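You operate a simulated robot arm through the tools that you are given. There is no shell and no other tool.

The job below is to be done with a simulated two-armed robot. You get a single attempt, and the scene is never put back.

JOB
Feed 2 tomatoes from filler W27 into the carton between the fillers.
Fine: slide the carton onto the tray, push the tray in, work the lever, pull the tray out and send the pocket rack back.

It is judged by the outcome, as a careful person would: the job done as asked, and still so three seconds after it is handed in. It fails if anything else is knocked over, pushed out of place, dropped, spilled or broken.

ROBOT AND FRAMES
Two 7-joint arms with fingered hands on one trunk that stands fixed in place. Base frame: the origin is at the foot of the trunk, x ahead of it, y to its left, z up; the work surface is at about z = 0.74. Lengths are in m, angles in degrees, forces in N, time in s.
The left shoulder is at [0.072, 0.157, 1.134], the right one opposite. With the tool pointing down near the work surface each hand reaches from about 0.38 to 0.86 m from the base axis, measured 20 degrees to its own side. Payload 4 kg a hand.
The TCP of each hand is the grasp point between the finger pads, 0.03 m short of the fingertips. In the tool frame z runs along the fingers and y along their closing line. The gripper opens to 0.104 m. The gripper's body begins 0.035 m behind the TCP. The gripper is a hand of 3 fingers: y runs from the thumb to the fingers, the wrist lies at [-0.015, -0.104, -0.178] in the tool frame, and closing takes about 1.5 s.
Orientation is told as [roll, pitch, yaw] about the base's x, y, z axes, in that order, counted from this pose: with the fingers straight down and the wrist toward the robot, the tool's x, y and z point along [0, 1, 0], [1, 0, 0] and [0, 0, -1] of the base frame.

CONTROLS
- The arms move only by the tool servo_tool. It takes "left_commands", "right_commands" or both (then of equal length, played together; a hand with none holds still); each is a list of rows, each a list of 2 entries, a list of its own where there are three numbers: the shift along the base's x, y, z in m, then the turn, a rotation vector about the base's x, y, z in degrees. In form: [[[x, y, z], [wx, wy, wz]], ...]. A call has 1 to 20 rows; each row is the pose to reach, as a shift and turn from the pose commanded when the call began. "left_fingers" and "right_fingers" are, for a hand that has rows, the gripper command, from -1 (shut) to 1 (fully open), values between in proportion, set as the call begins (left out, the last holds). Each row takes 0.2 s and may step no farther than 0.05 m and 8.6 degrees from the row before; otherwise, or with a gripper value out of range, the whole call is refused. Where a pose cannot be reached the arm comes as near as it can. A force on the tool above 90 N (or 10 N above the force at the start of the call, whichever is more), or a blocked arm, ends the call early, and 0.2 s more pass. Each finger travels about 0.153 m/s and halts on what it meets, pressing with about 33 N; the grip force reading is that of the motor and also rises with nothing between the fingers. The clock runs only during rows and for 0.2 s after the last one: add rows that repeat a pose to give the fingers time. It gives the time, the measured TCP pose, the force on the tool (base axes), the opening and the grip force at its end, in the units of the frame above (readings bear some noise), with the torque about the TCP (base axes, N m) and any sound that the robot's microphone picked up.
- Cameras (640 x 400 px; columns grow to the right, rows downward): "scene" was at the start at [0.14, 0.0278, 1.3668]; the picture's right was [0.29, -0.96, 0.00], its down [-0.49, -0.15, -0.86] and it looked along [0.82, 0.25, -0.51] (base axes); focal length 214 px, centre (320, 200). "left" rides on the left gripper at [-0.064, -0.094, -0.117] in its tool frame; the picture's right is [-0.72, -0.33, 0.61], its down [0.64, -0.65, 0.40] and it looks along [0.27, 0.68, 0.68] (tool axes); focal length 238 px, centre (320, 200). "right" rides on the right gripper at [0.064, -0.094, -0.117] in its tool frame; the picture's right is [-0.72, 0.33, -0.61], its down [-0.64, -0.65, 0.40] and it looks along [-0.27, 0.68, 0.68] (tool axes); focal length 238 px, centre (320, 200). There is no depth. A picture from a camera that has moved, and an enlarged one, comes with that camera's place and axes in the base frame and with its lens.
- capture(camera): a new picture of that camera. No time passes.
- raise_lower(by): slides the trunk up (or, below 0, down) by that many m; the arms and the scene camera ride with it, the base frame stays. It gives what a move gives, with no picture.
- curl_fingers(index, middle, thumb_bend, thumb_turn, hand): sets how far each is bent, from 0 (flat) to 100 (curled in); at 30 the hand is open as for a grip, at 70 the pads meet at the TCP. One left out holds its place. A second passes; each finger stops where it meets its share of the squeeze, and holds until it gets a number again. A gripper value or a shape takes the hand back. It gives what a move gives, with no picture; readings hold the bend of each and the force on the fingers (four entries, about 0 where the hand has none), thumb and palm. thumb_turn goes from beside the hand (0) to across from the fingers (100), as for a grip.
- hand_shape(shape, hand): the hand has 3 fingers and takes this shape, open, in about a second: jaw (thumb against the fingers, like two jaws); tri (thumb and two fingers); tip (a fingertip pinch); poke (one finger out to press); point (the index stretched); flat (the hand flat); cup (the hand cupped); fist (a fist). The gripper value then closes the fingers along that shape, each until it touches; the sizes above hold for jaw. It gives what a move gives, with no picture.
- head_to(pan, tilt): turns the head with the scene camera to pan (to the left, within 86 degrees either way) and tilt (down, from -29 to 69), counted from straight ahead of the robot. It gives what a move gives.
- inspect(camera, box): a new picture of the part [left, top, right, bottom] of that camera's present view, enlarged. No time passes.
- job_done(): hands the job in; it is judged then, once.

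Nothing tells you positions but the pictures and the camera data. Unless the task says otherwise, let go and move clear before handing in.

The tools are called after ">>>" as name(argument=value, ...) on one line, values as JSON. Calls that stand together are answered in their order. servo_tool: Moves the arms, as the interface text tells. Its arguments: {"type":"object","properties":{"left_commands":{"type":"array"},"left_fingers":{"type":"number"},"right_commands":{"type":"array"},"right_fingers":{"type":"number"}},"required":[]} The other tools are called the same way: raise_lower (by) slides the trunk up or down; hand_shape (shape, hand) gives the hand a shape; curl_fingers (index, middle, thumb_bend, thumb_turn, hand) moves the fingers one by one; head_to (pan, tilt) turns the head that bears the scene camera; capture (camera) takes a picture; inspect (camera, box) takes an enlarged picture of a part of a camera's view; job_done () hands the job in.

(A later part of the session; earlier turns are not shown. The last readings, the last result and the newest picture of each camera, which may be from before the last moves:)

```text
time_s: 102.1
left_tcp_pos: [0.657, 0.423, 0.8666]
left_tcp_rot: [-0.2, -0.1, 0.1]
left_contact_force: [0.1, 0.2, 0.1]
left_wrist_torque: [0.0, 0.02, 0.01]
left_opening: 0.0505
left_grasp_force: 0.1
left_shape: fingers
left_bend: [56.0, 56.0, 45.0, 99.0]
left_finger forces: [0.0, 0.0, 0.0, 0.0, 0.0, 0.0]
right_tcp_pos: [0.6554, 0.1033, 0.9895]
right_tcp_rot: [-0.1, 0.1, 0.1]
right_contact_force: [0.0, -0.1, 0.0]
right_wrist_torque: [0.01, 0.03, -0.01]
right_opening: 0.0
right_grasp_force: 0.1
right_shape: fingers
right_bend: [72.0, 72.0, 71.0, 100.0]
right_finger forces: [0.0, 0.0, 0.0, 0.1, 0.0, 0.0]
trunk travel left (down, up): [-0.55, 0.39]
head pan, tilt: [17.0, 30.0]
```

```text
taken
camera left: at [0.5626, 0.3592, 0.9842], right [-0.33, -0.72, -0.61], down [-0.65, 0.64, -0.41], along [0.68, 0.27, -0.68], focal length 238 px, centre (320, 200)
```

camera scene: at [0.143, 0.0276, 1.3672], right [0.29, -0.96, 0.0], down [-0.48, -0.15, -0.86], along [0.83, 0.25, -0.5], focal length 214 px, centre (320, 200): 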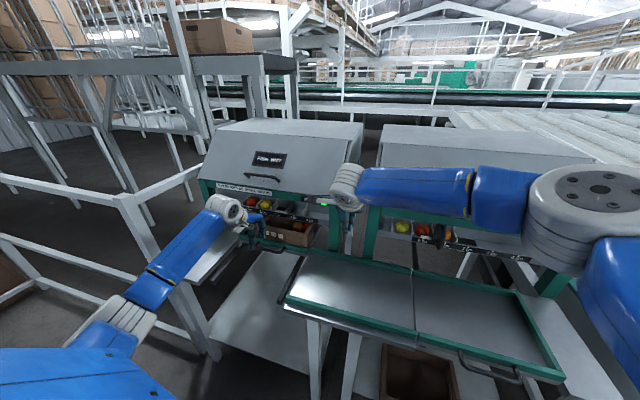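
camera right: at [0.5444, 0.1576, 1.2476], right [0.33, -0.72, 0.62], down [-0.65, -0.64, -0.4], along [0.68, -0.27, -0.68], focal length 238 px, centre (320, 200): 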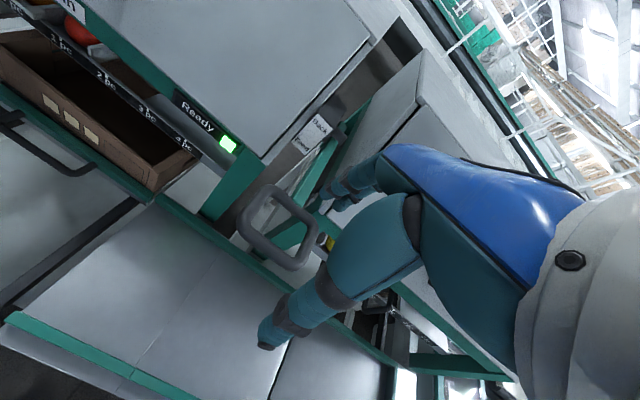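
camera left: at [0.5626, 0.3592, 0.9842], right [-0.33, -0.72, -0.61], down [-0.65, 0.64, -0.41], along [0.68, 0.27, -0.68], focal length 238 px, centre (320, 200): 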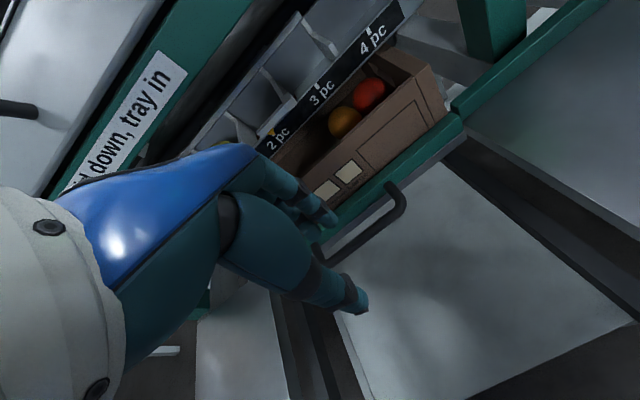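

The left hand is in front of the handle with good reach. I'll line it up over the bar, using the same relation as before.

>>> servo_tool(left_commands=[[[0.012, 0.002, -0.015], [0, 0, 0]], [[0.024, 0.003, -0.03], [0, 0, 0]], [[0.027, 0.003, -0.045], [0, 0, 0]], [[0.027, 0.003, -0.06], [0, 0, 0]]])

>>> inspect(camera="left", box=[220, 130, 440, 340])

>>> inspect(camera="scene", box=[220, 190, 340, 270])

```text
time_s: 103.1
left_tcp_pos: [0.6865, 0.427, 0.8075]
left_tcp_rot: [-0.3, -0.1, 0.1]
left_contact_force: [0.2, -0.4, 1.0]
left_wrist_torque: [0.01, 0.0, 0.02]
left_opening: 0.0503
left_grasp_force: 0.0
left_shape: fingers
left_bend: [56.0, 56.0, 45.0, 99.0]
left_finger forces: [0.0, 0.0, 0.0, 0.0, 0.1, 0.0]
right_tcp_pos: [0.6546, 0.1043, 0.9911]
right_tcp_rot: [-0.2, 0.1, -0.1]
right_contact_force: [-0.5, -0.5, 0.7]
right_wrist_torque: [-0.01, -0.01, 0.03]
right_opening: 0.0003
right_grasp_force: 0.0
right_shape: fingers
right_bend: [72.0, 72.0, 71.0, 100.0]
right_finger forces: [0.1, 0.0, 0.1, 0.1, 0.0, 0.0]
trunk travel left (down, up): [-0.55, 0.39]
head pan, tilt: [17.0, 30.0]
```

```text
1.90 times, centred on (330, 235) of left
camera zoom: at [0.5925, 0.3629, 0.9259], right [-0.32, -0.72, -0.61], down [-0.65, 0.64, -0.41], along [0.68, 0.27, -0.68], focal length 454 px, centre (301, 133)
```

zoom: 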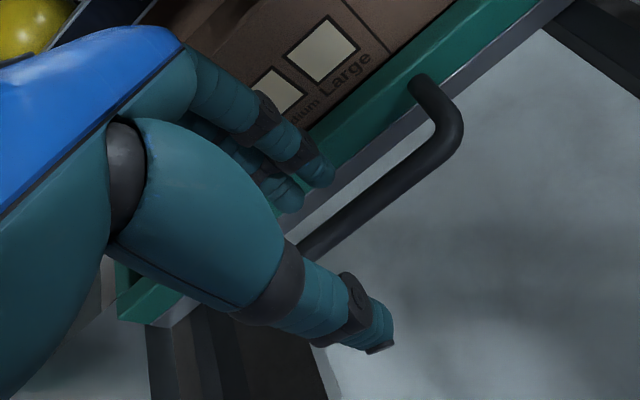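

```text
5.00 times, centred on (280, 230) of scene
camera zoom: at [0.1418, 0.0282, 1.3674], right [0.29, -0.96, 0.0], down [-0.48, -0.15, -0.86], along [0.83, 0.25, -0.5], focal length 1072 px, centre (520, 50)
```

zoom: 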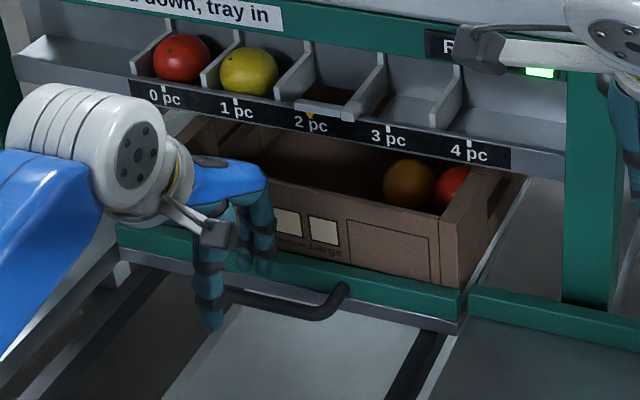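

The fingers are lined up over the gap behind the bar. I'll lower in small steps.

>>> servo_tool(left_commands=[[[-0.001, 0, -0.01], [0, 0, 0]], [[-0.001, 0, -0.02], [0, 0, 0]], [[-0.001, 0, -0.028], [0, 0, 0]]])

>>> inspect(camera="left", box=[220, 130, 440, 340])

```text
time_s: 103.9
left_tcp_pos: [0.6844, 0.4256, 0.7854]
left_tcp_rot: [-0.2, -0.7, 0.1]
left_contact_force: [3.0, 2.5, 12.0]
left_wrist_torque: [0.1, -0.4, 0.01]
left_opening: 0.0508
left_grasp_force: 5.7
left_shape: fingers
left_bend: [55.0, 55.0, 45.0, 99.0]
left_finger forces: [6.0, 5.7, 0.0, 0.1, 0.0, 0.0]
right_tcp_pos: [0.6532, 0.1038, 0.9921]
right_tcp_rot: [-0.2, -0.2, 0.1]
right_contact_force: [0.6, 0.9, -0.5]
right_wrist_torque: [-0.02, -0.02, -0.02]
right_opening: 0.0
right_grasp_force: 0.0
right_shape: fingers
right_bend: [72.0, 72.0, 71.0, 100.0]
right_finger forces: [0.0, 0.0, 0.1, 0.0, 0.1, 0.0]
trunk travel left (down, up): [-0.55, 0.39]
head pan, tilt: [17.0, 30.0]
```

```text
1.90 times, centred on (330, 235) of left
camera zoom: at [0.5889, 0.3624, 0.9032], right [-0.32, -0.72, -0.61], down [-0.65, 0.64, -0.41], along [0.69, 0.27, -0.67], focal length 454 px, centre (301, 133)
```

zoom: 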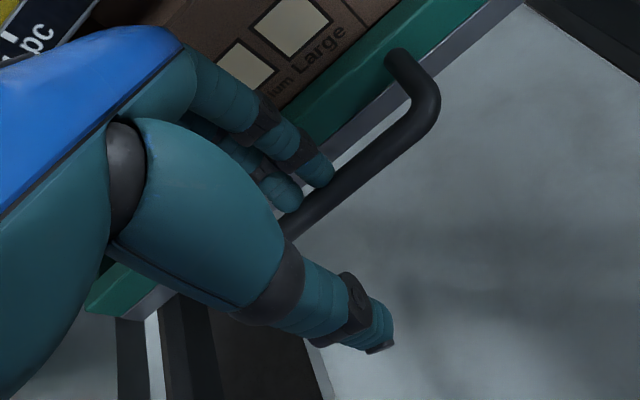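

The fingertips touched the top of the bar, so they're a few millimetres too far back. I'll lift slightly, shift 5 mm forward and lower again.

>>> servo_tool(left_commands=[[[0.0, 0, 0.01], [0, 0.5, 0]], [[0.006, 0, 0.01], [0, 0.5, 0]], [[0.006, 0, 0.0], [0, 0.5, 0]], [[0.006, 0, -0.01], [0, 0.5, 0]]])

>>> inspect(camera="left", box=[220, 130, 440, 340])

```text
time_s: 104.9
left_tcp_pos: [0.6897, 0.4292, 0.7682]
left_tcp_rot: [-0.3, 0.5, 0.2]
left_contact_force: [-0.1, -0.2, -0.3]
left_wrist_torque: [0.0, 0.0, -0.01]
left_opening: 0.0507
left_grasp_force: 0.1
left_shape: fingers
left_bend: [56.0, 56.0, 45.0, 99.0]
left_finger forces: [0.1, 0.0, 0.1, 0.0, 0.0, 0.0]
right_tcp_pos: [0.6557, 0.1035, 0.9911]
right_tcp_rot: [-0.2, 0.0, 0.1]
right_contact_force: [-0.2, -0.6, -1.0]
right_wrist_torque: [0.02, -0.02, 0.02]
right_opening: 0.0001
right_grasp_force: 0.1
right_shape: fingers
right_bend: [72.0, 72.0, 71.0, 100.0]
right_finger forces: [0.0, 0.0, 0.0, 0.1, 0.0, 0.0]
trunk travel left (down, up): [-0.55, 0.39]
head pan, tilt: [17.0, 30.0]
```

```text
1.90 times, centred on (330, 235) of left
camera zoom: at [0.597, 0.3648, 0.8885], right [-0.33, -0.72, -0.61], down [-0.66, 0.64, -0.4], along [0.68, 0.27, -0.69], focal length 454 px, centre (301, 133)
```

zoom: 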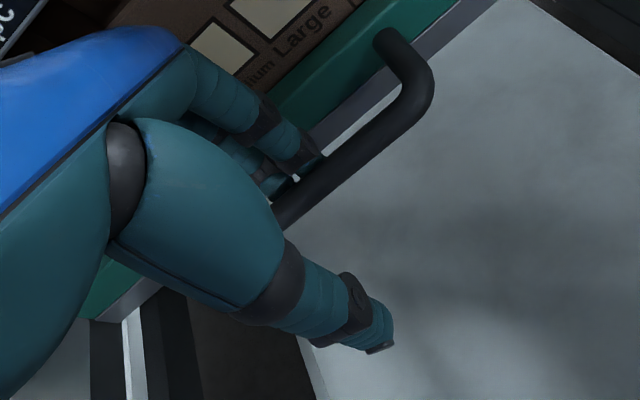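

The fingers have gone in behind the bar with no contact. I'll lower the last few millimetres and close the grip.

>>> servo_tool(left_commands=[[[0, -0.002, -0.003], [0, 0, 0]], [[0, -0.003, -0.006], [0, 0, 0]]])

>>> curl_fingers(hand="left", index=62, middle=62, thumb_bend=74)

>>> inspect(camera="left", box=[220, 130, 440, 340])

>>> inspect(camera="scene", box=[220, 190, 340, 270])

```text
time_s: 105.5
left_tcp_pos: [0.6901, 0.4244, 0.7641]
left_tcp_rot: [-0.2, 0.3, 0.1]
left_contact_force: [-1.5, 0.0, 1.0]
left_wrist_torque: [0.05, -0.02, 0.03]
left_opening: 0.0503
left_grasp_force: 0.4
left_shape: fingers
left_bend: [56.0, 57.0, 45.0, 99.0]
left_finger forces: [0.0, 1.3, 0.1, 0.1, 0.0, 0.0]
right_tcp_pos: [0.6543, 0.1039, 0.9906]
right_tcp_rot: [-0.3, 0.0, 0.0]
right_contact_force: [-0.2, 0.1, -0.2]
right_wrist_torque: [0.0, -0.01, -0.02]
right_opening: 0.0001
right_grasp_force: 0.0
right_shape: fingers
right_bend: [72.0, 72.0, 71.0, 100.0]
right_finger forces: [0.1, 0.1, 0.0, 0.0, 0.0, 0.0]
trunk travel left (down, up): [-0.55, 0.39]
head pan, tilt: [17.0, 30.0]
```

```text
time_s: 106.5
left_tcp_pos: [0.6902, 0.4258, 0.7645]
left_tcp_rot: [-0.3, 0.4, 0.1]
left_contact_force: [2.8, -0.3, -0.3]
left_wrist_torque: [-0.02, -0.02, 0.04]
left_opening: 0.0076
left_grasp_force: 2.1
left_shape: fingers
left_bend: [60.0, 62.0, 74.0, 100.0]
left_finger forces: [3.1, 0.1, 0.1, 0.0, 0.0, 0.0]
right_tcp_pos: [0.6548, 0.1029, 0.9912]
right_tcp_rot: [-0.2, 0.0, 0.0]
right_contact_force: [-0.2, 0.5, -0.4]
right_wrist_torque: [0.0, 0.04, 0.05]
right_opening: 0.0
right_grasp_force: 0.0
right_shape: fingers
right_bend: [72.0, 72.0, 71.0, 100.0]
right_finger forces: [0.0, 0.1, 0.1, 0.1, 0.0, 0.0]
trunk travel left (down, up): [-0.55, 0.39]
head pan, tilt: [17.0, 30.0]
```

```text
1.90 times, centred on (330, 235) of left
camera zoom: at [0.5971, 0.3616, 0.883], right [-0.33, -0.72, -0.61], down [-0.66, 0.64, -0.4], along [0.68, 0.27, -0.68], focal length 454 px, centre (301, 133)
```

zoom: 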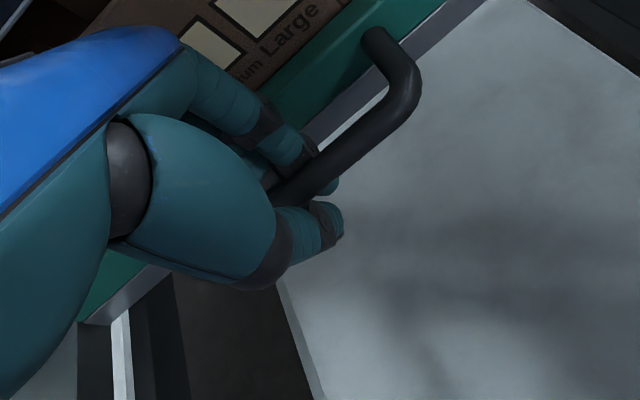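

```text
5.00 times, centred on (280, 230) of scene
camera zoom: at [0.1423, 0.0282, 1.3673], right [0.29, -0.96, 0.0], down [-0.48, -0.15, -0.86], along [0.83, 0.25, -0.5], focal length 1072 px, centre (520, 50)
```

zoom: 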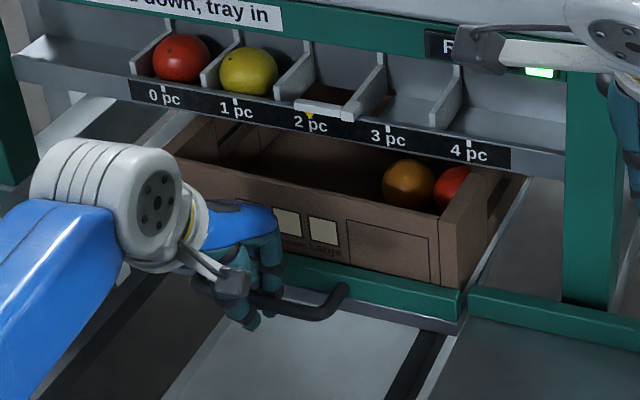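

The handle is gripped. I'll pull the tray out slowly so the tomatoes don't get jolted.

>>> servo_tool(left_commands=[[[-0.003, 0, 0], [0, 0, 0]], [[-0.008, 0, 0], [0, 0, 0]], [[-0.015, 0, 0], [0, 0, 0]], [[-0.023, 0, 0], [0, 0, 0]], [[-0.031, 0, 0], [0, 0, 0]], [[-0.039, 0, 0], [0, 0, 0]], [[-0.047, 0, 0], [0, 0, 0]], [[-0.055, 0, 0], [0, 0, 0]], [[-0.062, 0, 0], [0, 0, 0]], [[-0.066, 0, 0], [0, 0, 0]]])

>>> inspect(camera="scene", box=[200, 170, 360, 280])

>>> capture(camera="left")

```text
time_s: 108.7
left_tcp_pos: [0.6244, 0.425, 0.7639]
left_tcp_rot: [-0.2, 0.5, 0.1]
left_contact_force: [0.7, 0.9, -1.6]
left_wrist_torque: [0.03, 0.03, -0.01]
left_opening: 0.006
left_grasp_force: 1.6
left_shape: fingers
left_bend: [61.0, 62.0, 74.0, 100.0]
left_finger forces: [1.3, 0.0, 0.0, 0.0, 0.4, 0.1]
right_tcp_pos: [0.6549, 0.1045, 0.9906]
right_tcp_rot: [-0.4, 0.1, 0.0]
right_contact_force: [0.1, -0.4, 0.5]
right_wrist_torque: [-0.03, -0.01, 0.02]
right_opening: 0.0
right_grasp_force: 0.1
right_shape: fingers
right_bend: [72.0, 72.0, 71.0, 100.0]
right_finger forces: [0.0, 0.0, 0.0, 0.1, 0.0, 0.0]
trunk travel left (down, up): [-0.55, 0.39]
head pan, tilt: [17.0, 30.0]
```

```text
3.64 times, centred on (280, 225) of scene
camera zoom: at [0.1416, 0.0286, 1.3674], right [0.29, -0.96, 0.0], down [-0.48, -0.15, -0.86], along [0.83, 0.25, -0.5], focal length 780 px, centre (466, 109)
```

zoom: 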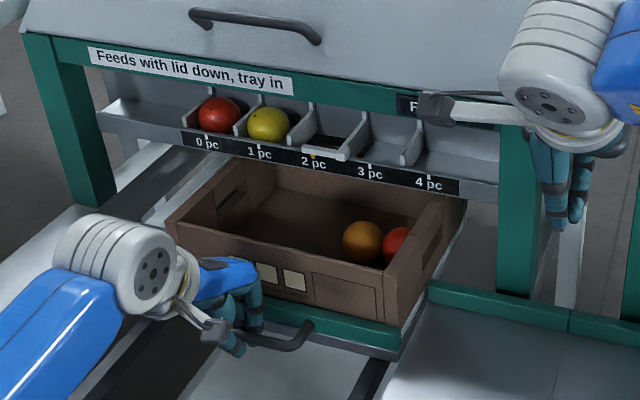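

```text
taken
camera left: at [0.5308, 0.3616, 0.8834], right [-0.33, -0.72, -0.61], down [-0.66, 0.64, -0.4], along [0.68, 0.27, -0.69], focal length 238 px, centre (320, 200)
```

left: 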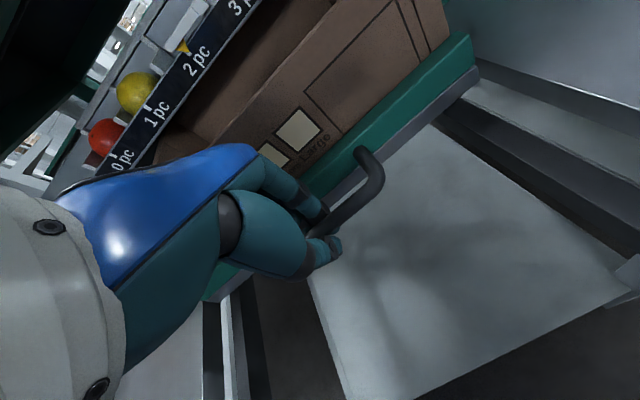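

The tray is coming out smoothly, with both tomatoes resting in the carton. I'll continue.

>>> servo_tool(left_commands=[[[-0.003, 0, 0], [0, 0, 0]], [[-0.009, 0, 0], [0, 0, 0]], [[-0.016, 0, 0], [0, 0, 0]], [[-0.024, 0, 0], [0, 0, 0]], [[-0.032, 0, 0], [0, 0, 0]], [[-0.04, 0, 0], [0, 0, 0]], [[-0.048, 0, 0], [0, 0, 0]], [[-0.056, 0, 0], [0, 0, 0]], [[-0.064, 0, 0], [0, 0, 0]], [[-0.072, 0, 0], [0, 0, 0]], [[-0.08, 0, 0], [0, 0, 0]], [[-0.088, 0, 0], [0, 0, 0]], [[-0.094, 0, 0], [0, 0, 0]], [[-0.097, 0, 0], [0, 0, 0]]])

>>> inspect(camera="scene", box=[180, 170, 360, 300])

```text
time_s: 111.7
left_tcp_pos: [0.5269, 0.4224, 0.7639]
left_tcp_rot: [-0.3, 0.3, 0.2]
left_contact_force: [1.2, 1.1, 0.4]
left_wrist_torque: [0.03, -0.03, 0.01]
left_opening: 0.0059
left_grasp_force: 0.6
left_shape: fingers
left_bend: [61.0, 62.0, 74.0, 100.0]
left_finger forces: [1.2, 0.0, 0.0, 0.0, 0.1, 0.0]
right_tcp_pos: [0.6559, 0.1031, 0.9915]
right_tcp_rot: [-0.2, -0.1, 0.0]
right_contact_force: [0.2, 0.1, 0.8]
right_wrist_torque: [-0.03, 0.02, -0.01]
right_opening: 0.0001
right_grasp_force: 0.0
right_shape: fingers
right_bend: [72.0, 72.0, 71.0, 100.0]
right_finger forces: [0.0, 0.1, 0.0, 0.0, 0.0, 0.1]
trunk travel left (down, up): [-0.55, 0.39]
head pan, tilt: [17.0, 30.0]
```

```text
3.08 times, centred on (270, 235) of scene
camera zoom: at [0.141, 0.0286, 1.3675], right [0.29, -0.96, 0.0], down [-0.48, -0.15, -0.86], along [0.83, 0.25, -0.5], focal length 660 px, centre (474, 92)
```

zoom: 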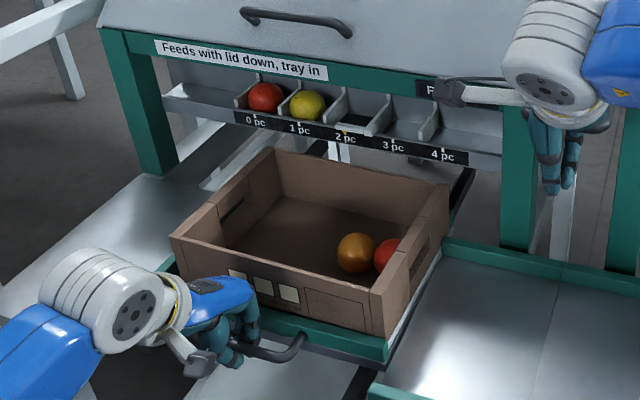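

Only about 4–5 cm remain. I'll pull gently until the tray reaches its out position, level with the dock.

>>> servo_tool(left_commands=[[[-0.003, 0, 0], [0, 0, 0]], [[-0.009, 0, 0], [0, 0, 0]], [[-0.016, 0, 0], [0, 0, 0]], [[-0.023, 0, 0], [0, 0, 0]], [[-0.03, 0, 0], [0, 0, 0]], [[-0.035, 0, 0], [0, 0, 0]], [[-0.039, 0, 0], [0, 0, 0]]])

>>> inspect(camera="scene", box=[180, 170, 360, 300])

>>> inspect(camera="scene", box=[250, 230, 350, 310])

```text
time_s: 113.3
left_tcp_pos: [0.4881, 0.4241, 0.7633]
left_tcp_rot: [-0.4, 0.4, 0.2]
left_contact_force: [1.4, -0.9, -1.4]
left_wrist_torque: [-0.02, -0.03, 0.0]
left_opening: 0.006
left_grasp_force: 0.8
left_shape: fingers
left_bend: [61.0, 62.0, 74.0, 100.0]
left_finger forces: [1.4, 0.1, 0.0, 0.0, 0.2, 0.0]
right_tcp_pos: [0.6542, 0.1028, 0.9908]
right_tcp_rot: [-0.2, 0.0, -0.1]
right_contact_force: [-0.1, 0.3, 0.6]
right_wrist_torque: [-0.02, -0.04, 0.0]
right_opening: 0.0
right_grasp_force: 0.1
right_shape: fingers
right_bend: [72.0, 72.0, 71.0, 100.0]
right_finger forces: [0.0, 0.0, 0.1, 0.0, 0.1, 0.0]
trunk travel left (down, up): [-0.55, 0.39]
head pan, tilt: [17.0, 30.0]
```

```text
3.08 times, centred on (270, 235) of scene
camera zoom: at [0.1408, 0.0283, 1.3675], right [0.29, -0.96, 0.0], down [-0.48, -0.15, -0.86], along [0.83, 0.25, -0.5], focal length 660 px, centre (474, 92)
```

zoom: 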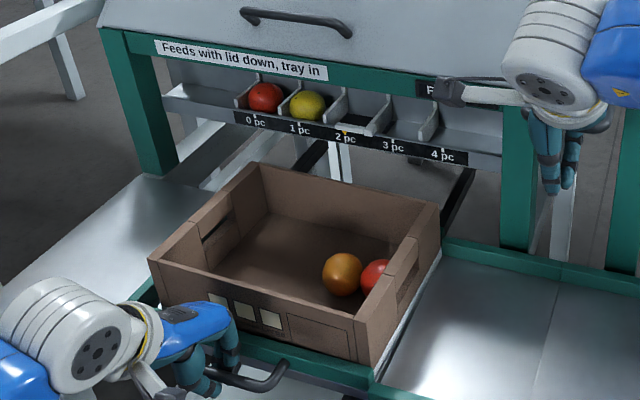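

```text
5.00 times, centred on (300, 270) of scene
camera zoom: at [0.1408, 0.0283, 1.3675], right [0.29, -0.96, 0.0], down [-0.48, -0.15, -0.86], along [0.83, 0.25, -0.5], focal length 1072 px, centre (420, -150)
```

zoom: 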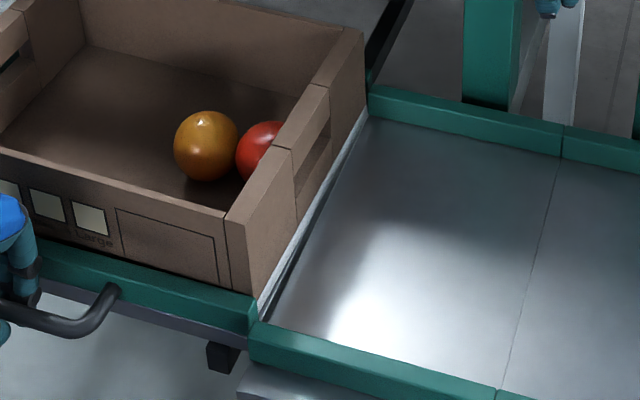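

The tray's front rail is just a few millimetres short of the dock rail. I'll pull the last bit gently until it meets its stop.

>>> servo_tool(left_commands=[[[-0.003, 0, 0], [0, 0, 0]], [[-0.006, 0, 0], [0, 0, 0]], [[-0.009, 0, 0], [0, 0, 0]]])

>>> inspect(camera="scene", box=[250, 230, 350, 310])

```text
time_s: 114.1
left_tcp_pos: [0.4814, 0.4251, 0.7645]
left_tcp_rot: [-0.3, 0.4, 0.0]
left_contact_force: [1.3, 0.2, -1.2]
left_wrist_torque: [0.01, 0.01, -0.02]
left_opening: 0.0062
left_grasp_force: 0.7
left_shape: fingers
left_bend: [61.0, 62.0, 74.0, 100.0]
left_finger forces: [1.4, 0.1, 0.0, 0.0, 0.1, 0.0]
right_tcp_pos: [0.6552, 0.1045, 0.9912]
right_tcp_rot: [-0.2, 0.1, 0.0]
right_contact_force: [-0.4, -0.1, -0.3]
right_wrist_torque: [-0.02, -0.01, 0.01]
right_opening: 0.0
right_grasp_force: 0.1
right_shape: fingers
right_bend: [72.0, 72.0, 71.0, 100.0]
right_finger forces: [0.0, 0.0, 0.0, 0.0, 0.1, 0.0]
trunk travel left (down, up): [-0.55, 0.39]
head pan, tilt: [17.0, 30.0]
```

```text
5.00 times, centred on (300, 270) of scene
camera zoom: at [0.1409, 0.0285, 1.3674], right [0.29, -0.96, 0.0], down [-0.48, -0.15, -0.86], along [0.83, 0.25, -0.5], focal length 1072 px, centre (420, -150)
```

zoom: 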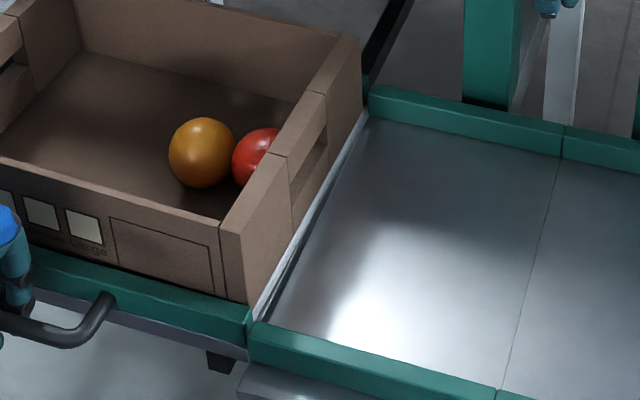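

It is almost level; I'll take up the last 3–5 mm, watching for the stop.

>>> servo_tool(left_commands=[[[-0.003, 0, 0], [0, 0, 0]], [[-0.006, 0, 0], [0, 0, 0]]])

>>> inspect(camera="scene", box=[250, 230, 350, 310])

```text
time_s: 114.7
left_tcp_pos: [0.4745, 0.4252, 0.7655]
left_tcp_rot: [-0.2, 0.5, 0.1]
left_contact_force: [1.1, -1.0, -1.5]
left_wrist_torque: [0.02, -0.02, 0.0]
left_opening: 0.0062
left_grasp_force: 0.8
left_shape: fingers
left_bend: [61.0, 62.0, 74.0, 100.0]
left_finger forces: [1.3, 0.0, 0.0, 0.1, 0.2, 0.0]
right_tcp_pos: [0.655, 0.104, 0.9909]
right_tcp_rot: [-0.2, 0.0, 0.0]
right_contact_force: [-0.2, 1.1, 0.7]
right_wrist_torque: [0.03, -0.01, 0.0]
right_opening: 0.0001
right_grasp_force: 0.1
right_shape: fingers
right_bend: [72.0, 72.0, 71.0, 100.0]
right_finger forces: [0.0, 0.0, 0.0, 0.1, 0.0, 0.0]
trunk travel left (down, up): [-0.55, 0.39]
head pan, tilt: [17.0, 30.0]
```

```text
5.00 times, centred on (300, 270) of scene
camera zoom: at [0.1406, 0.0282, 1.3675], right [0.29, -0.96, 0.0], down [-0.48, -0.15, -0.86], along [0.83, 0.25, -0.5], focal length 1072 px, centre (420, -150)
```

zoom: 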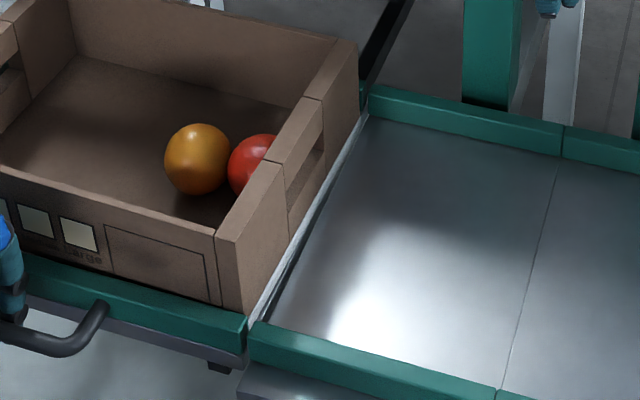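

The tray's rails are now flush with the dock, so it is fully out, with both tomatoes settled. I'll release the handle and lift the left hand clear.

>>> servo_tool(left_commands=[[[0.002, 0, 0], [0, 0, 0]]])

>>> curl_fingers(hand="left", index=58, middle=58, thumb_bend=45)

>>> inspect(camera="left", box=[220, 130, 440, 340])

>>> inspect(camera="scene", box=[180, 220, 320, 310])

```text
time_s: 115.1
left_tcp_pos: [0.4756, 0.4259, 0.7641]
left_tcp_rot: [-0.2, 0.5, 0.1]
left_contact_force: [-0.9, 0.0, -0.1]
left_wrist_torque: [0.02, 0.01, -0.01]
left_opening: 0.0059
left_grasp_force: 1.0
left_shape: fingers
left_bend: [61.0, 62.0, 74.0, 100.0]
left_finger forces: [0.5, 0.1, 0.0, 0.0, 0.7, 0.0]
right_tcp_pos: [0.6539, 0.1048, 0.9911]
right_tcp_rot: [-0.2, 0.1, 0.1]
right_contact_force: [-0.6, -0.3, 1.6]
right_wrist_torque: [0.01, 0.02, -0.03]
right_opening: 0.0
right_grasp_force: 0.0
right_shape: fingers
right_bend: [72.0, 72.0, 71.0, 100.0]
right_finger forces: [0.0, 0.0, 0.1, 0.0, 0.0, 0.0]
trunk travel left (down, up): [-0.55, 0.39]
head pan, tilt: [17.0, 30.0]
```

```text
time_s: 116.1
left_tcp_pos: [0.4766, 0.425, 0.7645]
left_tcp_rot: [-0.4, 0.4, 0.2]
left_contact_force: [-0.4, 1.5, 0.0]
left_wrist_torque: [0.0, -0.01, 0.03]
left_opening: 0.0489
left_grasp_force: 0.5
left_shape: fingers
left_bend: [57.0, 57.0, 45.0, 99.0]
left_finger forces: [0.0, 0.6, 0.1, 0.0, 0.0, 0.0]
right_tcp_pos: [0.6543, 0.1037, 0.9914]
right_tcp_rot: [-0.2, 0.1, -0.1]
right_contact_force: [-0.2, -1.0, -0.3]
right_wrist_torque: [-0.01, 0.02, -0.01]
right_opening: 0.0
right_grasp_force: 0.0
right_shape: fingers
right_bend: [72.0, 72.0, 71.0, 100.0]
right_finger forces: [0.0, 0.1, 0.0, 0.0, 0.0, 0.0]
trunk travel left (down, up): [-0.55, 0.39]
head pan, tilt: [17.0, 30.0]
```

```text
1.90 times, centred on (330, 235) of left
camera zoom: at [0.3824, 0.3618, 0.8831], right [-0.33, -0.72, -0.61], down [-0.66, 0.64, -0.4], along [0.68, 0.27, -0.68], focal length 454 px, centre (301, 133)
```

zoom: 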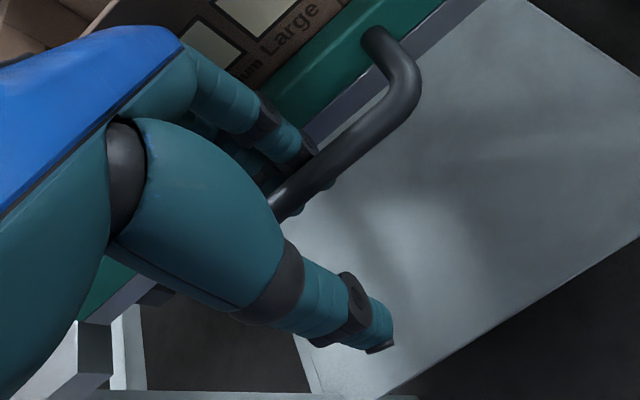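

```text
4.44 times, centred on (250, 265) of scene
camera zoom: at [0.1403, 0.0283, 1.3675], right [0.29, -0.96, 0.0], down [-0.48, -0.15, -0.86], along [0.83, 0.25, -0.5], focal length 953 px, centre (631, -89)
```

zoom: 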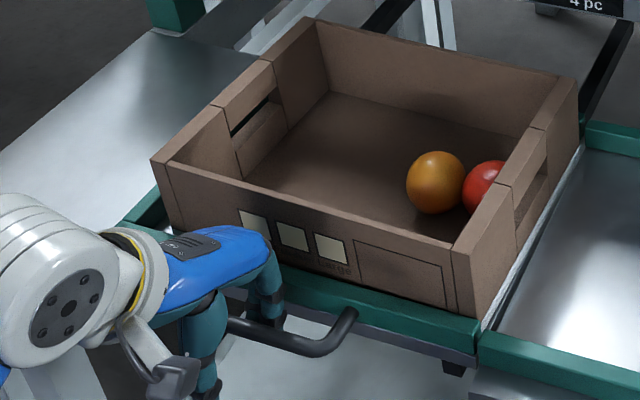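

The hand is open and the fingers are free in the gap. I'll lift straight up and then move back and to the left.

>>> servo_tool(left_commands=[[[0.0, 0, 0.01], [0, 0, 0]], [[0.0, 0, 0.022], [0, 0, 0]], [[0.0, 0, 0.038], [0, 0, 0]], [[0.0, 0, 0.06], [0, 0, 0]], [[-0.01, 0.01, 0.095], [0, 0, 0]], [[-0.02, 0.025, 0.135], [0, 0, 0]], [[-0.03, 0.045, 0.175], [0, 0, 0]], [[-0.035, 0.07, 0.215], [0, 0, 0]], [[-0.04, 0.09, 0.255], [0, 0, 0]], [[-0.04, 0.11, 0.295], [0, 0, 0]]])

>>> capture(camera="scene")

>>> inspect(camera="scene", box=[180, 170, 340, 300])

>>> inspect(camera="right", box=[200, 60, 460, 300])

```text
time_s: 118.3
left_tcp_pos: [0.4369, 0.5351, 1.0597]
left_tcp_rot: [-0.4, 0.4, 0.1]
left_contact_force: [0.1, -0.5, -0.2]
left_wrist_torque: [-0.02, 0.02, 0.0]
left_opening: 0.0491
left_grasp_force: 0.0
left_shape: fingers
left_bend: [57.0, 57.0, 45.0, 99.0]
left_finger forces: [0.0, 0.0, 0.0, 0.1, 0.1, 0.1]
right_tcp_pos: [0.6557, 0.1038, 0.9908]
right_tcp_rot: [-0.2, 0.0, 0.1]
right_contact_force: [0.4, -0.1, 0.7]
right_wrist_torque: [0.0, 0.03, 0.02]
right_opening: 0.0001
right_grasp_force: 0.1
right_shape: fingers
right_bend: [72.0, 72.0, 71.0, 100.0]
right_finger forces: [0.0, 0.1, 0.1, 0.1, 0.1, 0.0]
trunk travel left (down, up): [-0.55, 0.39]
head pan, tilt: [17.0, 30.0]
```

```text
taken
camera scene: at [0.1407, 0.0287, 1.3674], right [0.29, -0.96, 0.0], down [-0.48, -0.15, -0.86], along [0.83, 0.25, -0.5], focal length 214 px, centre (320, 200)
```

scene: 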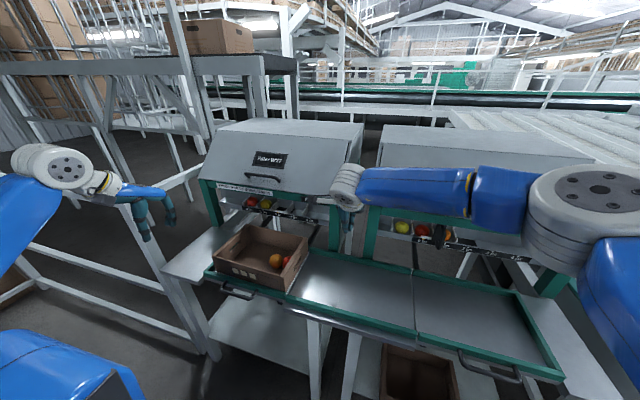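

```text
3.08 times, centred on (260, 235) of scene
camera zoom: at [0.1407, 0.0287, 1.3674], right [0.29, -0.96, 0.0], down [-0.48, -0.15, -0.86], along [0.83, 0.25, -0.5], focal length 660 px, centre (505, 92)
```

zoom: 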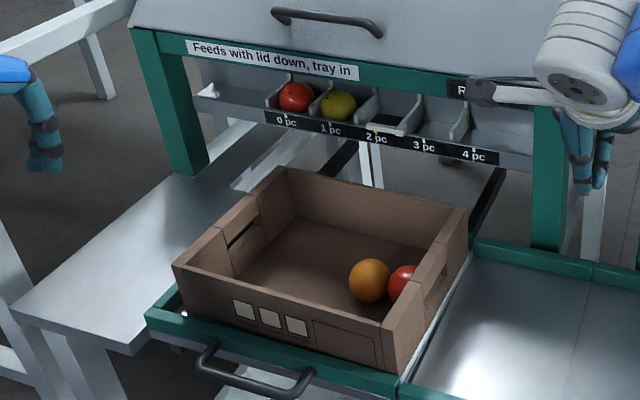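

```text
1.67 times, centred on (330, 180) of right
camera zoom: at [0.5619, 0.1683, 1.1073], right [0.33, -0.72, 0.62], down [-0.65, -0.64, -0.4], along [0.68, -0.27, -0.68], focal length 397 px, centre (303, 233)
```

zoom: 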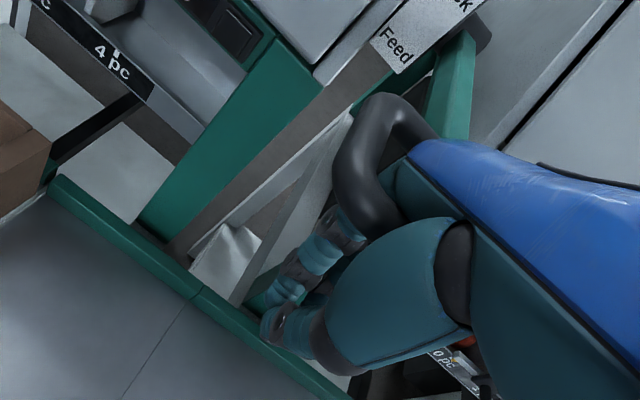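

The tray is out, and the carton with two tomatoes sits on it. Now I'll send the rack back by lifting the lever with the right hand, starting by bringing the closed fingers up under the bar.

>>> servo_tool(right_commands=[[[-0.001, 0, 0.012], [0, 0, 0]], [[-0.002, 0, 0.024], [0, 0, 0]], [[-0.003, 0, 0.036], [0, 0, 0]], [[-0.003, 0, 0.046], [0, 0, 0]]])

>>> inspect(camera="right", box=[200, 60, 460, 300])

>>> inspect(camera="scene", box=[210, 185, 330, 245])

```text
time_s: 119.3
left_tcp_pos: [0.4374, 0.5363, 1.0594]
left_tcp_rot: [-0.2, 0.5, -0.1]
left_contact_force: [0.8, 0.2, 0.3]
left_wrist_torque: [-0.02, 0.03, 0.02]
left_opening: 0.0494
left_grasp_force: 0.1
left_shape: fingers
left_bend: [57.0, 57.0, 45.0, 99.0]
left_finger forces: [0.1, 0.0, 0.0, 0.0, 0.0, 0.0]
right_tcp_pos: [0.6509, 0.1034, 1.0361]
right_tcp_rot: [-0.2, 0.1, -0.1]
right_contact_force: [-0.3, -0.5, 0.0]
right_wrist_torque: [0.0, 0.0, 0.02]
right_opening: 0.0
right_grasp_force: 0.0
right_shape: fingers
right_bend: [72.0, 72.0, 71.0, 100.0]
right_finger forces: [0.0, 0.1, 0.0, 0.0, 0.0, 0.1]
trunk travel left (down, up): [-0.55, 0.39]
head pan, tilt: [17.0, 30.0]
```

```text
1.67 times, centred on (330, 180) of right
camera zoom: at [0.5582, 0.1679, 1.1528], right [0.33, -0.72, 0.62], down [-0.65, -0.64, -0.4], along [0.68, -0.27, -0.68], focal length 397 px, centre (303, 233)
```

zoom: 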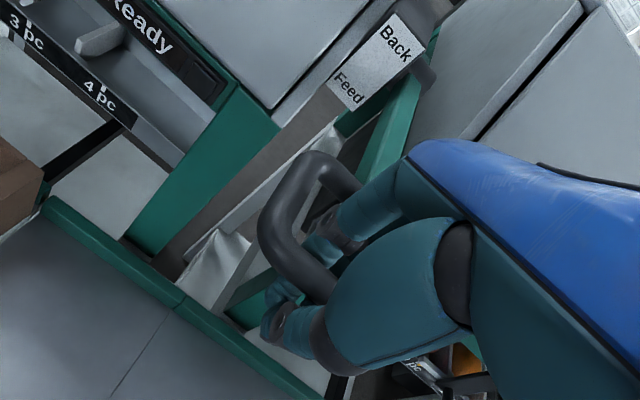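

```text
5.33 times, centred on (270, 215) of scene
camera zoom: at [0.1401, 0.0289, 1.3675], right [0.29, -0.96, 0.0], down [-0.48, -0.15, -0.86], along [0.83, 0.25, -0.5], focal length 1144 px, centre (587, 120)
```

zoom: 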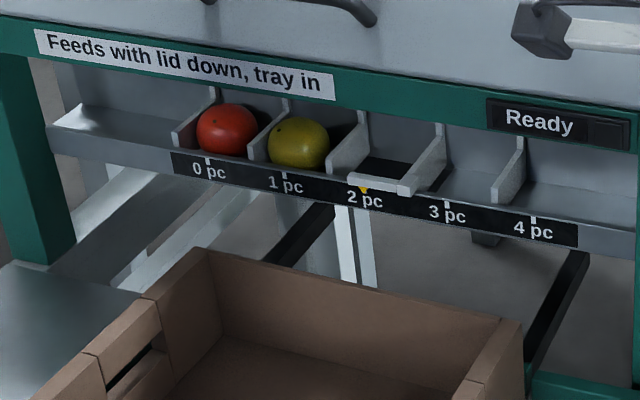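

The light is off now that the tray is out, and the pointer is still at 2 pc. I'll lift the lever upward in small steps and watch the rack.

>>> servo_tool(right_commands=[[[0.0, 0, 0.01], [0, 0, 0]], [[0.001, 0, 0.02], [0, 0, 0]], [[0.002, 0, 0.03], [0, 0, 0]]])

>>> inspect(camera="right", box=[200, 60, 460, 300])

>>> inspect(camera="scene", box=[210, 165, 370, 245])

```text
time_s: 120.1
left_tcp_pos: [0.4368, 0.5348, 1.059]
left_tcp_rot: [-0.2, 0.5, 0.1]
left_contact_force: [-0.1, 0.3, 1.5]
left_wrist_torque: [0.0, -0.02, -0.01]
left_opening: 0.0491
left_grasp_force: 0.1
left_shape: fingers
left_bend: [57.0, 57.0, 45.0, 99.0]
left_finger forces: [0.0, 0.0, 0.0, 0.0, 0.0, 0.0]
right_tcp_pos: [0.6534, 0.1049, 1.0664]
right_tcp_rot: [-0.1, 0.0, 0.0]
right_contact_force: [0.3, 0.2, -1.6]
right_wrist_torque: [0.0, -0.02, -0.01]
right_opening: 0.0002
right_grasp_force: 1.0
right_shape: fingers
right_bend: [72.0, 72.0, 71.0, 100.0]
right_finger forces: [1.0, 0.0, 0.1, 0.0, 0.1, 0.0]
trunk travel left (down, up): [-0.55, 0.39]
head pan, tilt: [17.0, 30.0]
```

```text
1.67 times, centred on (330, 180) of right
camera zoom: at [0.5606, 0.1693, 1.183], right [0.33, -0.72, 0.62], down [-0.65, -0.64, -0.4], along [0.68, -0.27, -0.68], focal length 397 px, centre (303, 233)
```

zoom: 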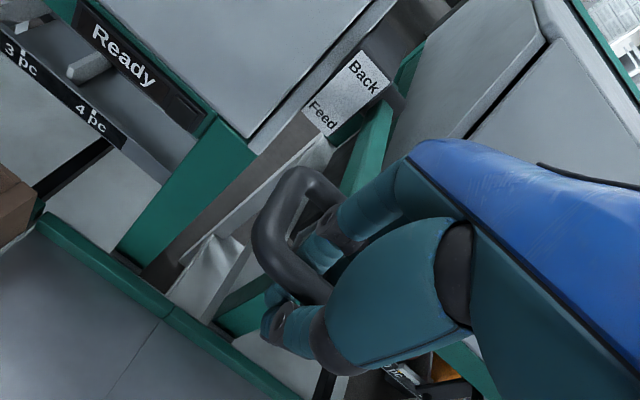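

```text
4.00 times, centred on (290, 205) of scene
camera zoom: at [0.1407, 0.0288, 1.3674], right [0.29, -0.96, 0.0], down [-0.48, -0.15, -0.86], along [0.83, 0.25, -0.5], focal length 858 px, centre (440, 180)
```

zoom: 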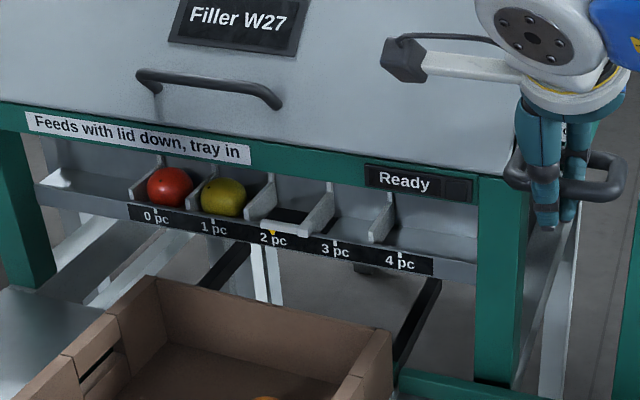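

The lever is now being lifted. I'll continue upward in small steps.

>>> servo_tool(right_commands=[[[0.001, 0, 0.008], [0, 0, 0]], [[0.002, 0, 0.016], [0, 0, 0]], [[0.003, 0, 0.024], [0, 0, 0]]])

>>> inspect(camera="scene", box=[210, 165, 370, 245])

>>> inspect(camera="right", box=[200, 60, 460, 300])

```text
time_s: 120.9
left_tcp_pos: [0.4376, 0.5351, 1.0594]
left_tcp_rot: [-0.3, 0.4, 0.0]
left_contact_force: [-0.5, 0.3, 0.4]
left_wrist_torque: [-0.03, -0.02, -0.02]
left_opening: 0.0492
left_grasp_force: 0.2
left_shape: fingers
left_bend: [57.0, 57.0, 45.0, 99.0]
left_finger forces: [0.1, 0.0, 0.0, 0.0, 0.0, 0.1]
right_tcp_pos: [0.6573, 0.1029, 1.0907]
right_tcp_rot: [-0.2, 0.0, 0.0]
right_contact_force: [0.9, 0.5, -1.6]
right_wrist_torque: [0.0, -0.01, 0.02]
right_opening: 0.0002
right_grasp_force: 0.8
right_shape: fingers
right_bend: [72.0, 72.0, 71.0, 100.0]
right_finger forces: [1.9, 0.0, 0.0, 0.1, 0.0, 0.0]
trunk travel left (down, up): [-0.55, 0.39]
head pan, tilt: [17.0, 30.0]
```

```text
4.00 times, centred on (290, 205) of scene
camera zoom: at [0.1411, 0.0294, 1.3674], right [0.29, -0.96, 0.0], down [-0.48, -0.15, -0.86], along [0.83, 0.25, -0.5], focal length 858 px, centre (440, 180)
```

zoom: 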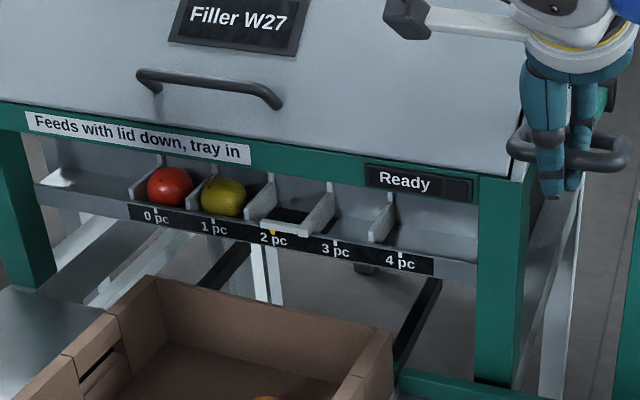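

```text
1.67 times, centred on (330, 180) of right
camera zoom: at [0.5641, 0.1687, 1.2067], right [0.33, -0.72, 0.62], down [-0.65, -0.64, -0.4], along [0.68, -0.27, -0.68], focal length 397 px, centre (303, 233)
```

zoom: 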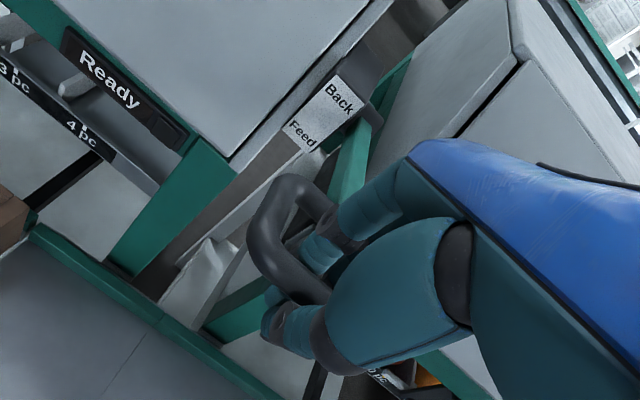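

The lever is about 10° up and the rack has not moved yet. I'll continue.

>>> servo_tool(right_commands=[[[0.001, 0, 0.008], [0, 0, 0]], [[0.003, 0, 0.016], [0, 0, 0]], [[0.005, 0, 0.024], [0, 0, 0]]])

>>> inspect(camera="scene", box=[210, 165, 370, 245])

```text
time_s: 121.7
left_tcp_pos: [0.4369, 0.5357, 1.0591]
left_tcp_rot: [-0.3, 0.4, 0.1]
left_contact_force: [-0.7, 0.6, -1.2]
left_wrist_torque: [-0.03, -0.01, 0.01]
left_opening: 0.0487
left_grasp_force: 0.2
left_shape: fingers
left_bend: [57.0, 57.0, 45.0, 99.0]
left_finger forces: [0.1, 0.0, 0.1, 0.0, 0.0, 0.0]
right_tcp_pos: [0.6633, 0.1054, 1.1135]
right_tcp_rot: [-0.4, 0.1, 0.0]
right_contact_force: [1.9, 0.3, -2.7]
right_wrist_torque: [0.0, 0.01, 0.01]
right_opening: 0.0
right_grasp_force: 3.0
right_shape: fingers
right_bend: [72.0, 72.0, 71.0, 100.0]
right_finger forces: [3.5, 0.5, 0.1, 0.1, 0.0, 0.1]
trunk travel left (down, up): [-0.55, 0.39]
head pan, tilt: [17.0, 30.0]
```

```text
4.00 times, centred on (290, 205) of scene
camera zoom: at [0.1418, 0.0294, 1.3673], right [0.29, -0.96, 0.0], down [-0.48, -0.15, -0.86], along [0.83, 0.25, -0.5], focal length 858 px, centre (440, 180)
```

zoom: 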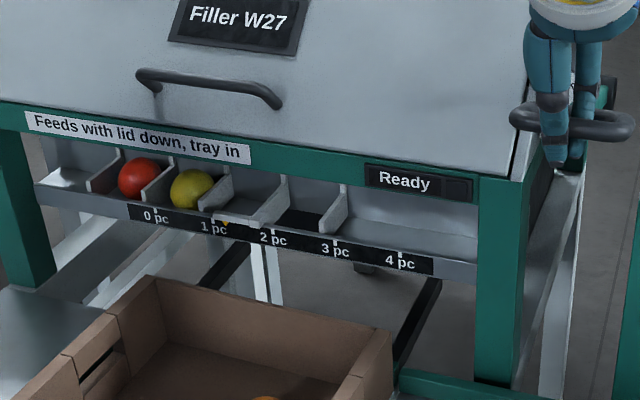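

The rack is travelling back. I'll hold the lever here and watch how far it goes.

>>> servo_tool(right_commands=[[[0, 0, 0], [0, 0, 0]], [[0, 0, 0], [0, 0, 0]]])

>>> inspect(camera="scene", box=[210, 165, 370, 245])

```text
time_s: 122.3
left_tcp_pos: [0.4376, 0.5357, 1.0591]
left_tcp_rot: [-0.4, 0.5, 0.1]
left_contact_force: [0.4, 0.3, 0.6]
left_wrist_torque: [-0.01, 0.01, 0.01]
left_opening: 0.049
left_grasp_force: 0.0
left_shape: fingers
left_bend: [57.0, 57.0, 45.0, 99.0]
left_finger forces: [0.1, 0.0, 0.0, 0.0, 0.0, 0.0]
right_tcp_pos: [0.6629, 0.1045, 1.1135]
right_tcp_rot: [-0.2, 0.0, 0.0]
right_contact_force: [2.1, 0.2, -2.6]
right_wrist_torque: [-0.02, 0.02, -0.02]
right_opening: 0.0002
right_grasp_force: 2.2
right_shape: fingers
right_bend: [72.0, 72.0, 71.0, 100.0]
right_finger forces: [3.5, 0.6, 0.0, 0.1, 0.1, 0.0]
trunk travel left (down, up): [-0.55, 0.39]
head pan, tilt: [17.0, 30.0]
```

```text
4.00 times, centred on (290, 205) of scene
camera zoom: at [0.1417, 0.0293, 1.3673], right [0.29, -0.96, 0.0], down [-0.48, -0.15, -0.86], along [0.83, 0.25, -0.5], focal length 858 px, centre (440, 180)
```

zoom: 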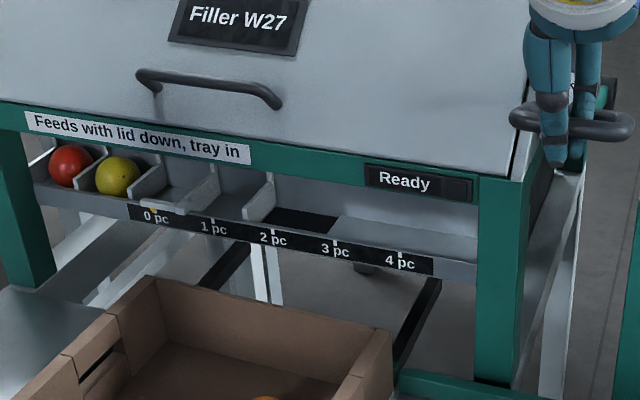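

The rack is all the way back at 0 pc with the two remaining tomatoes in it. I'll lower the lever gently to rest.

>>> servo_tool(right_commands=[[[-0.003, 0, -0.016], [0, 0, 0]], [[-0.006, 0, -0.032], [0, 0, 0]], [[-0.009, 0, -0.048], [0, 0, 0]], [[-0.011, 0, -0.062], [0, 0, 0]], [[-0.012, 0, -0.074], [0, 0, 0]]])

>>> inspect(camera="right", box=[200, 60, 460, 300])

>>> inspect(camera="scene", box=[210, 165, 370, 245])

```text
time_s: 123.5
left_tcp_pos: [0.4384, 0.5351, 1.0588]
left_tcp_rot: [-0.3, 0.5, 0.1]
left_contact_force: [-0.1, 0.2, -0.4]
left_wrist_torque: [-0.02, 0.01, 0.01]
left_opening: 0.0492
left_grasp_force: 0.1
left_shape: fingers
left_bend: [57.0, 57.0, 45.0, 99.0]
left_finger forces: [0.1, 0.0, 0.0, 0.1, 0.0, 0.1]
right_tcp_pos: [0.651, 0.1042, 1.0401]
right_tcp_rot: [-0.2, 0.1, -0.1]
right_contact_force: [6.3, 0.8, 0.6]
right_wrist_torque: [0.01, -0.05, 0.0]
right_opening: 0.0001
right_grasp_force: 2.5
right_shape: fingers
right_bend: [72.0, 72.0, 71.0, 100.0]
right_finger forces: [4.5, 1.1, 0.0, 0.0, 0.1, 0.0]
trunk travel left (down, up): [-0.55, 0.39]
head pan, tilt: [17.0, 30.0]
```

```text
1.67 times, centred on (330, 180) of right
camera zoom: at [0.5579, 0.1689, 1.1561], right [0.33, -0.72, 0.62], down [-0.65, -0.64, -0.4], along [0.68, -0.27, -0.68], focal length 397 px, centre (303, 233)
```

zoom: 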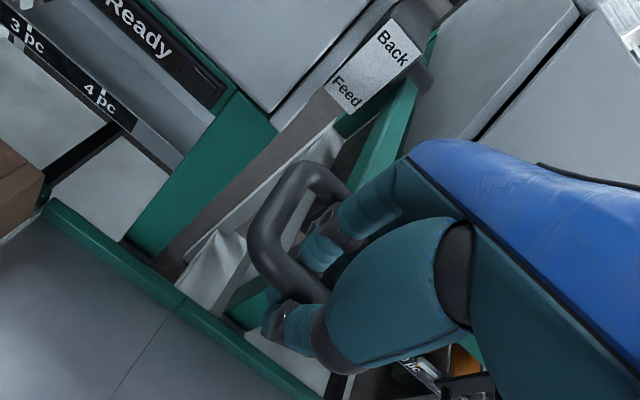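

```text
4.00 times, centred on (290, 205) of scene
camera zoom: at [0.1427, 0.029, 1.3673], right [0.29, -0.96, 0.0], down [-0.48, -0.15, -0.86], along [0.83, 0.25, -0.5], focal length 858 px, centre (440, 180)
```

zoom: 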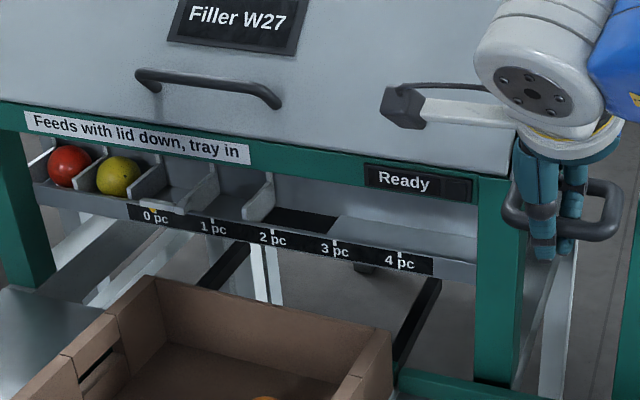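

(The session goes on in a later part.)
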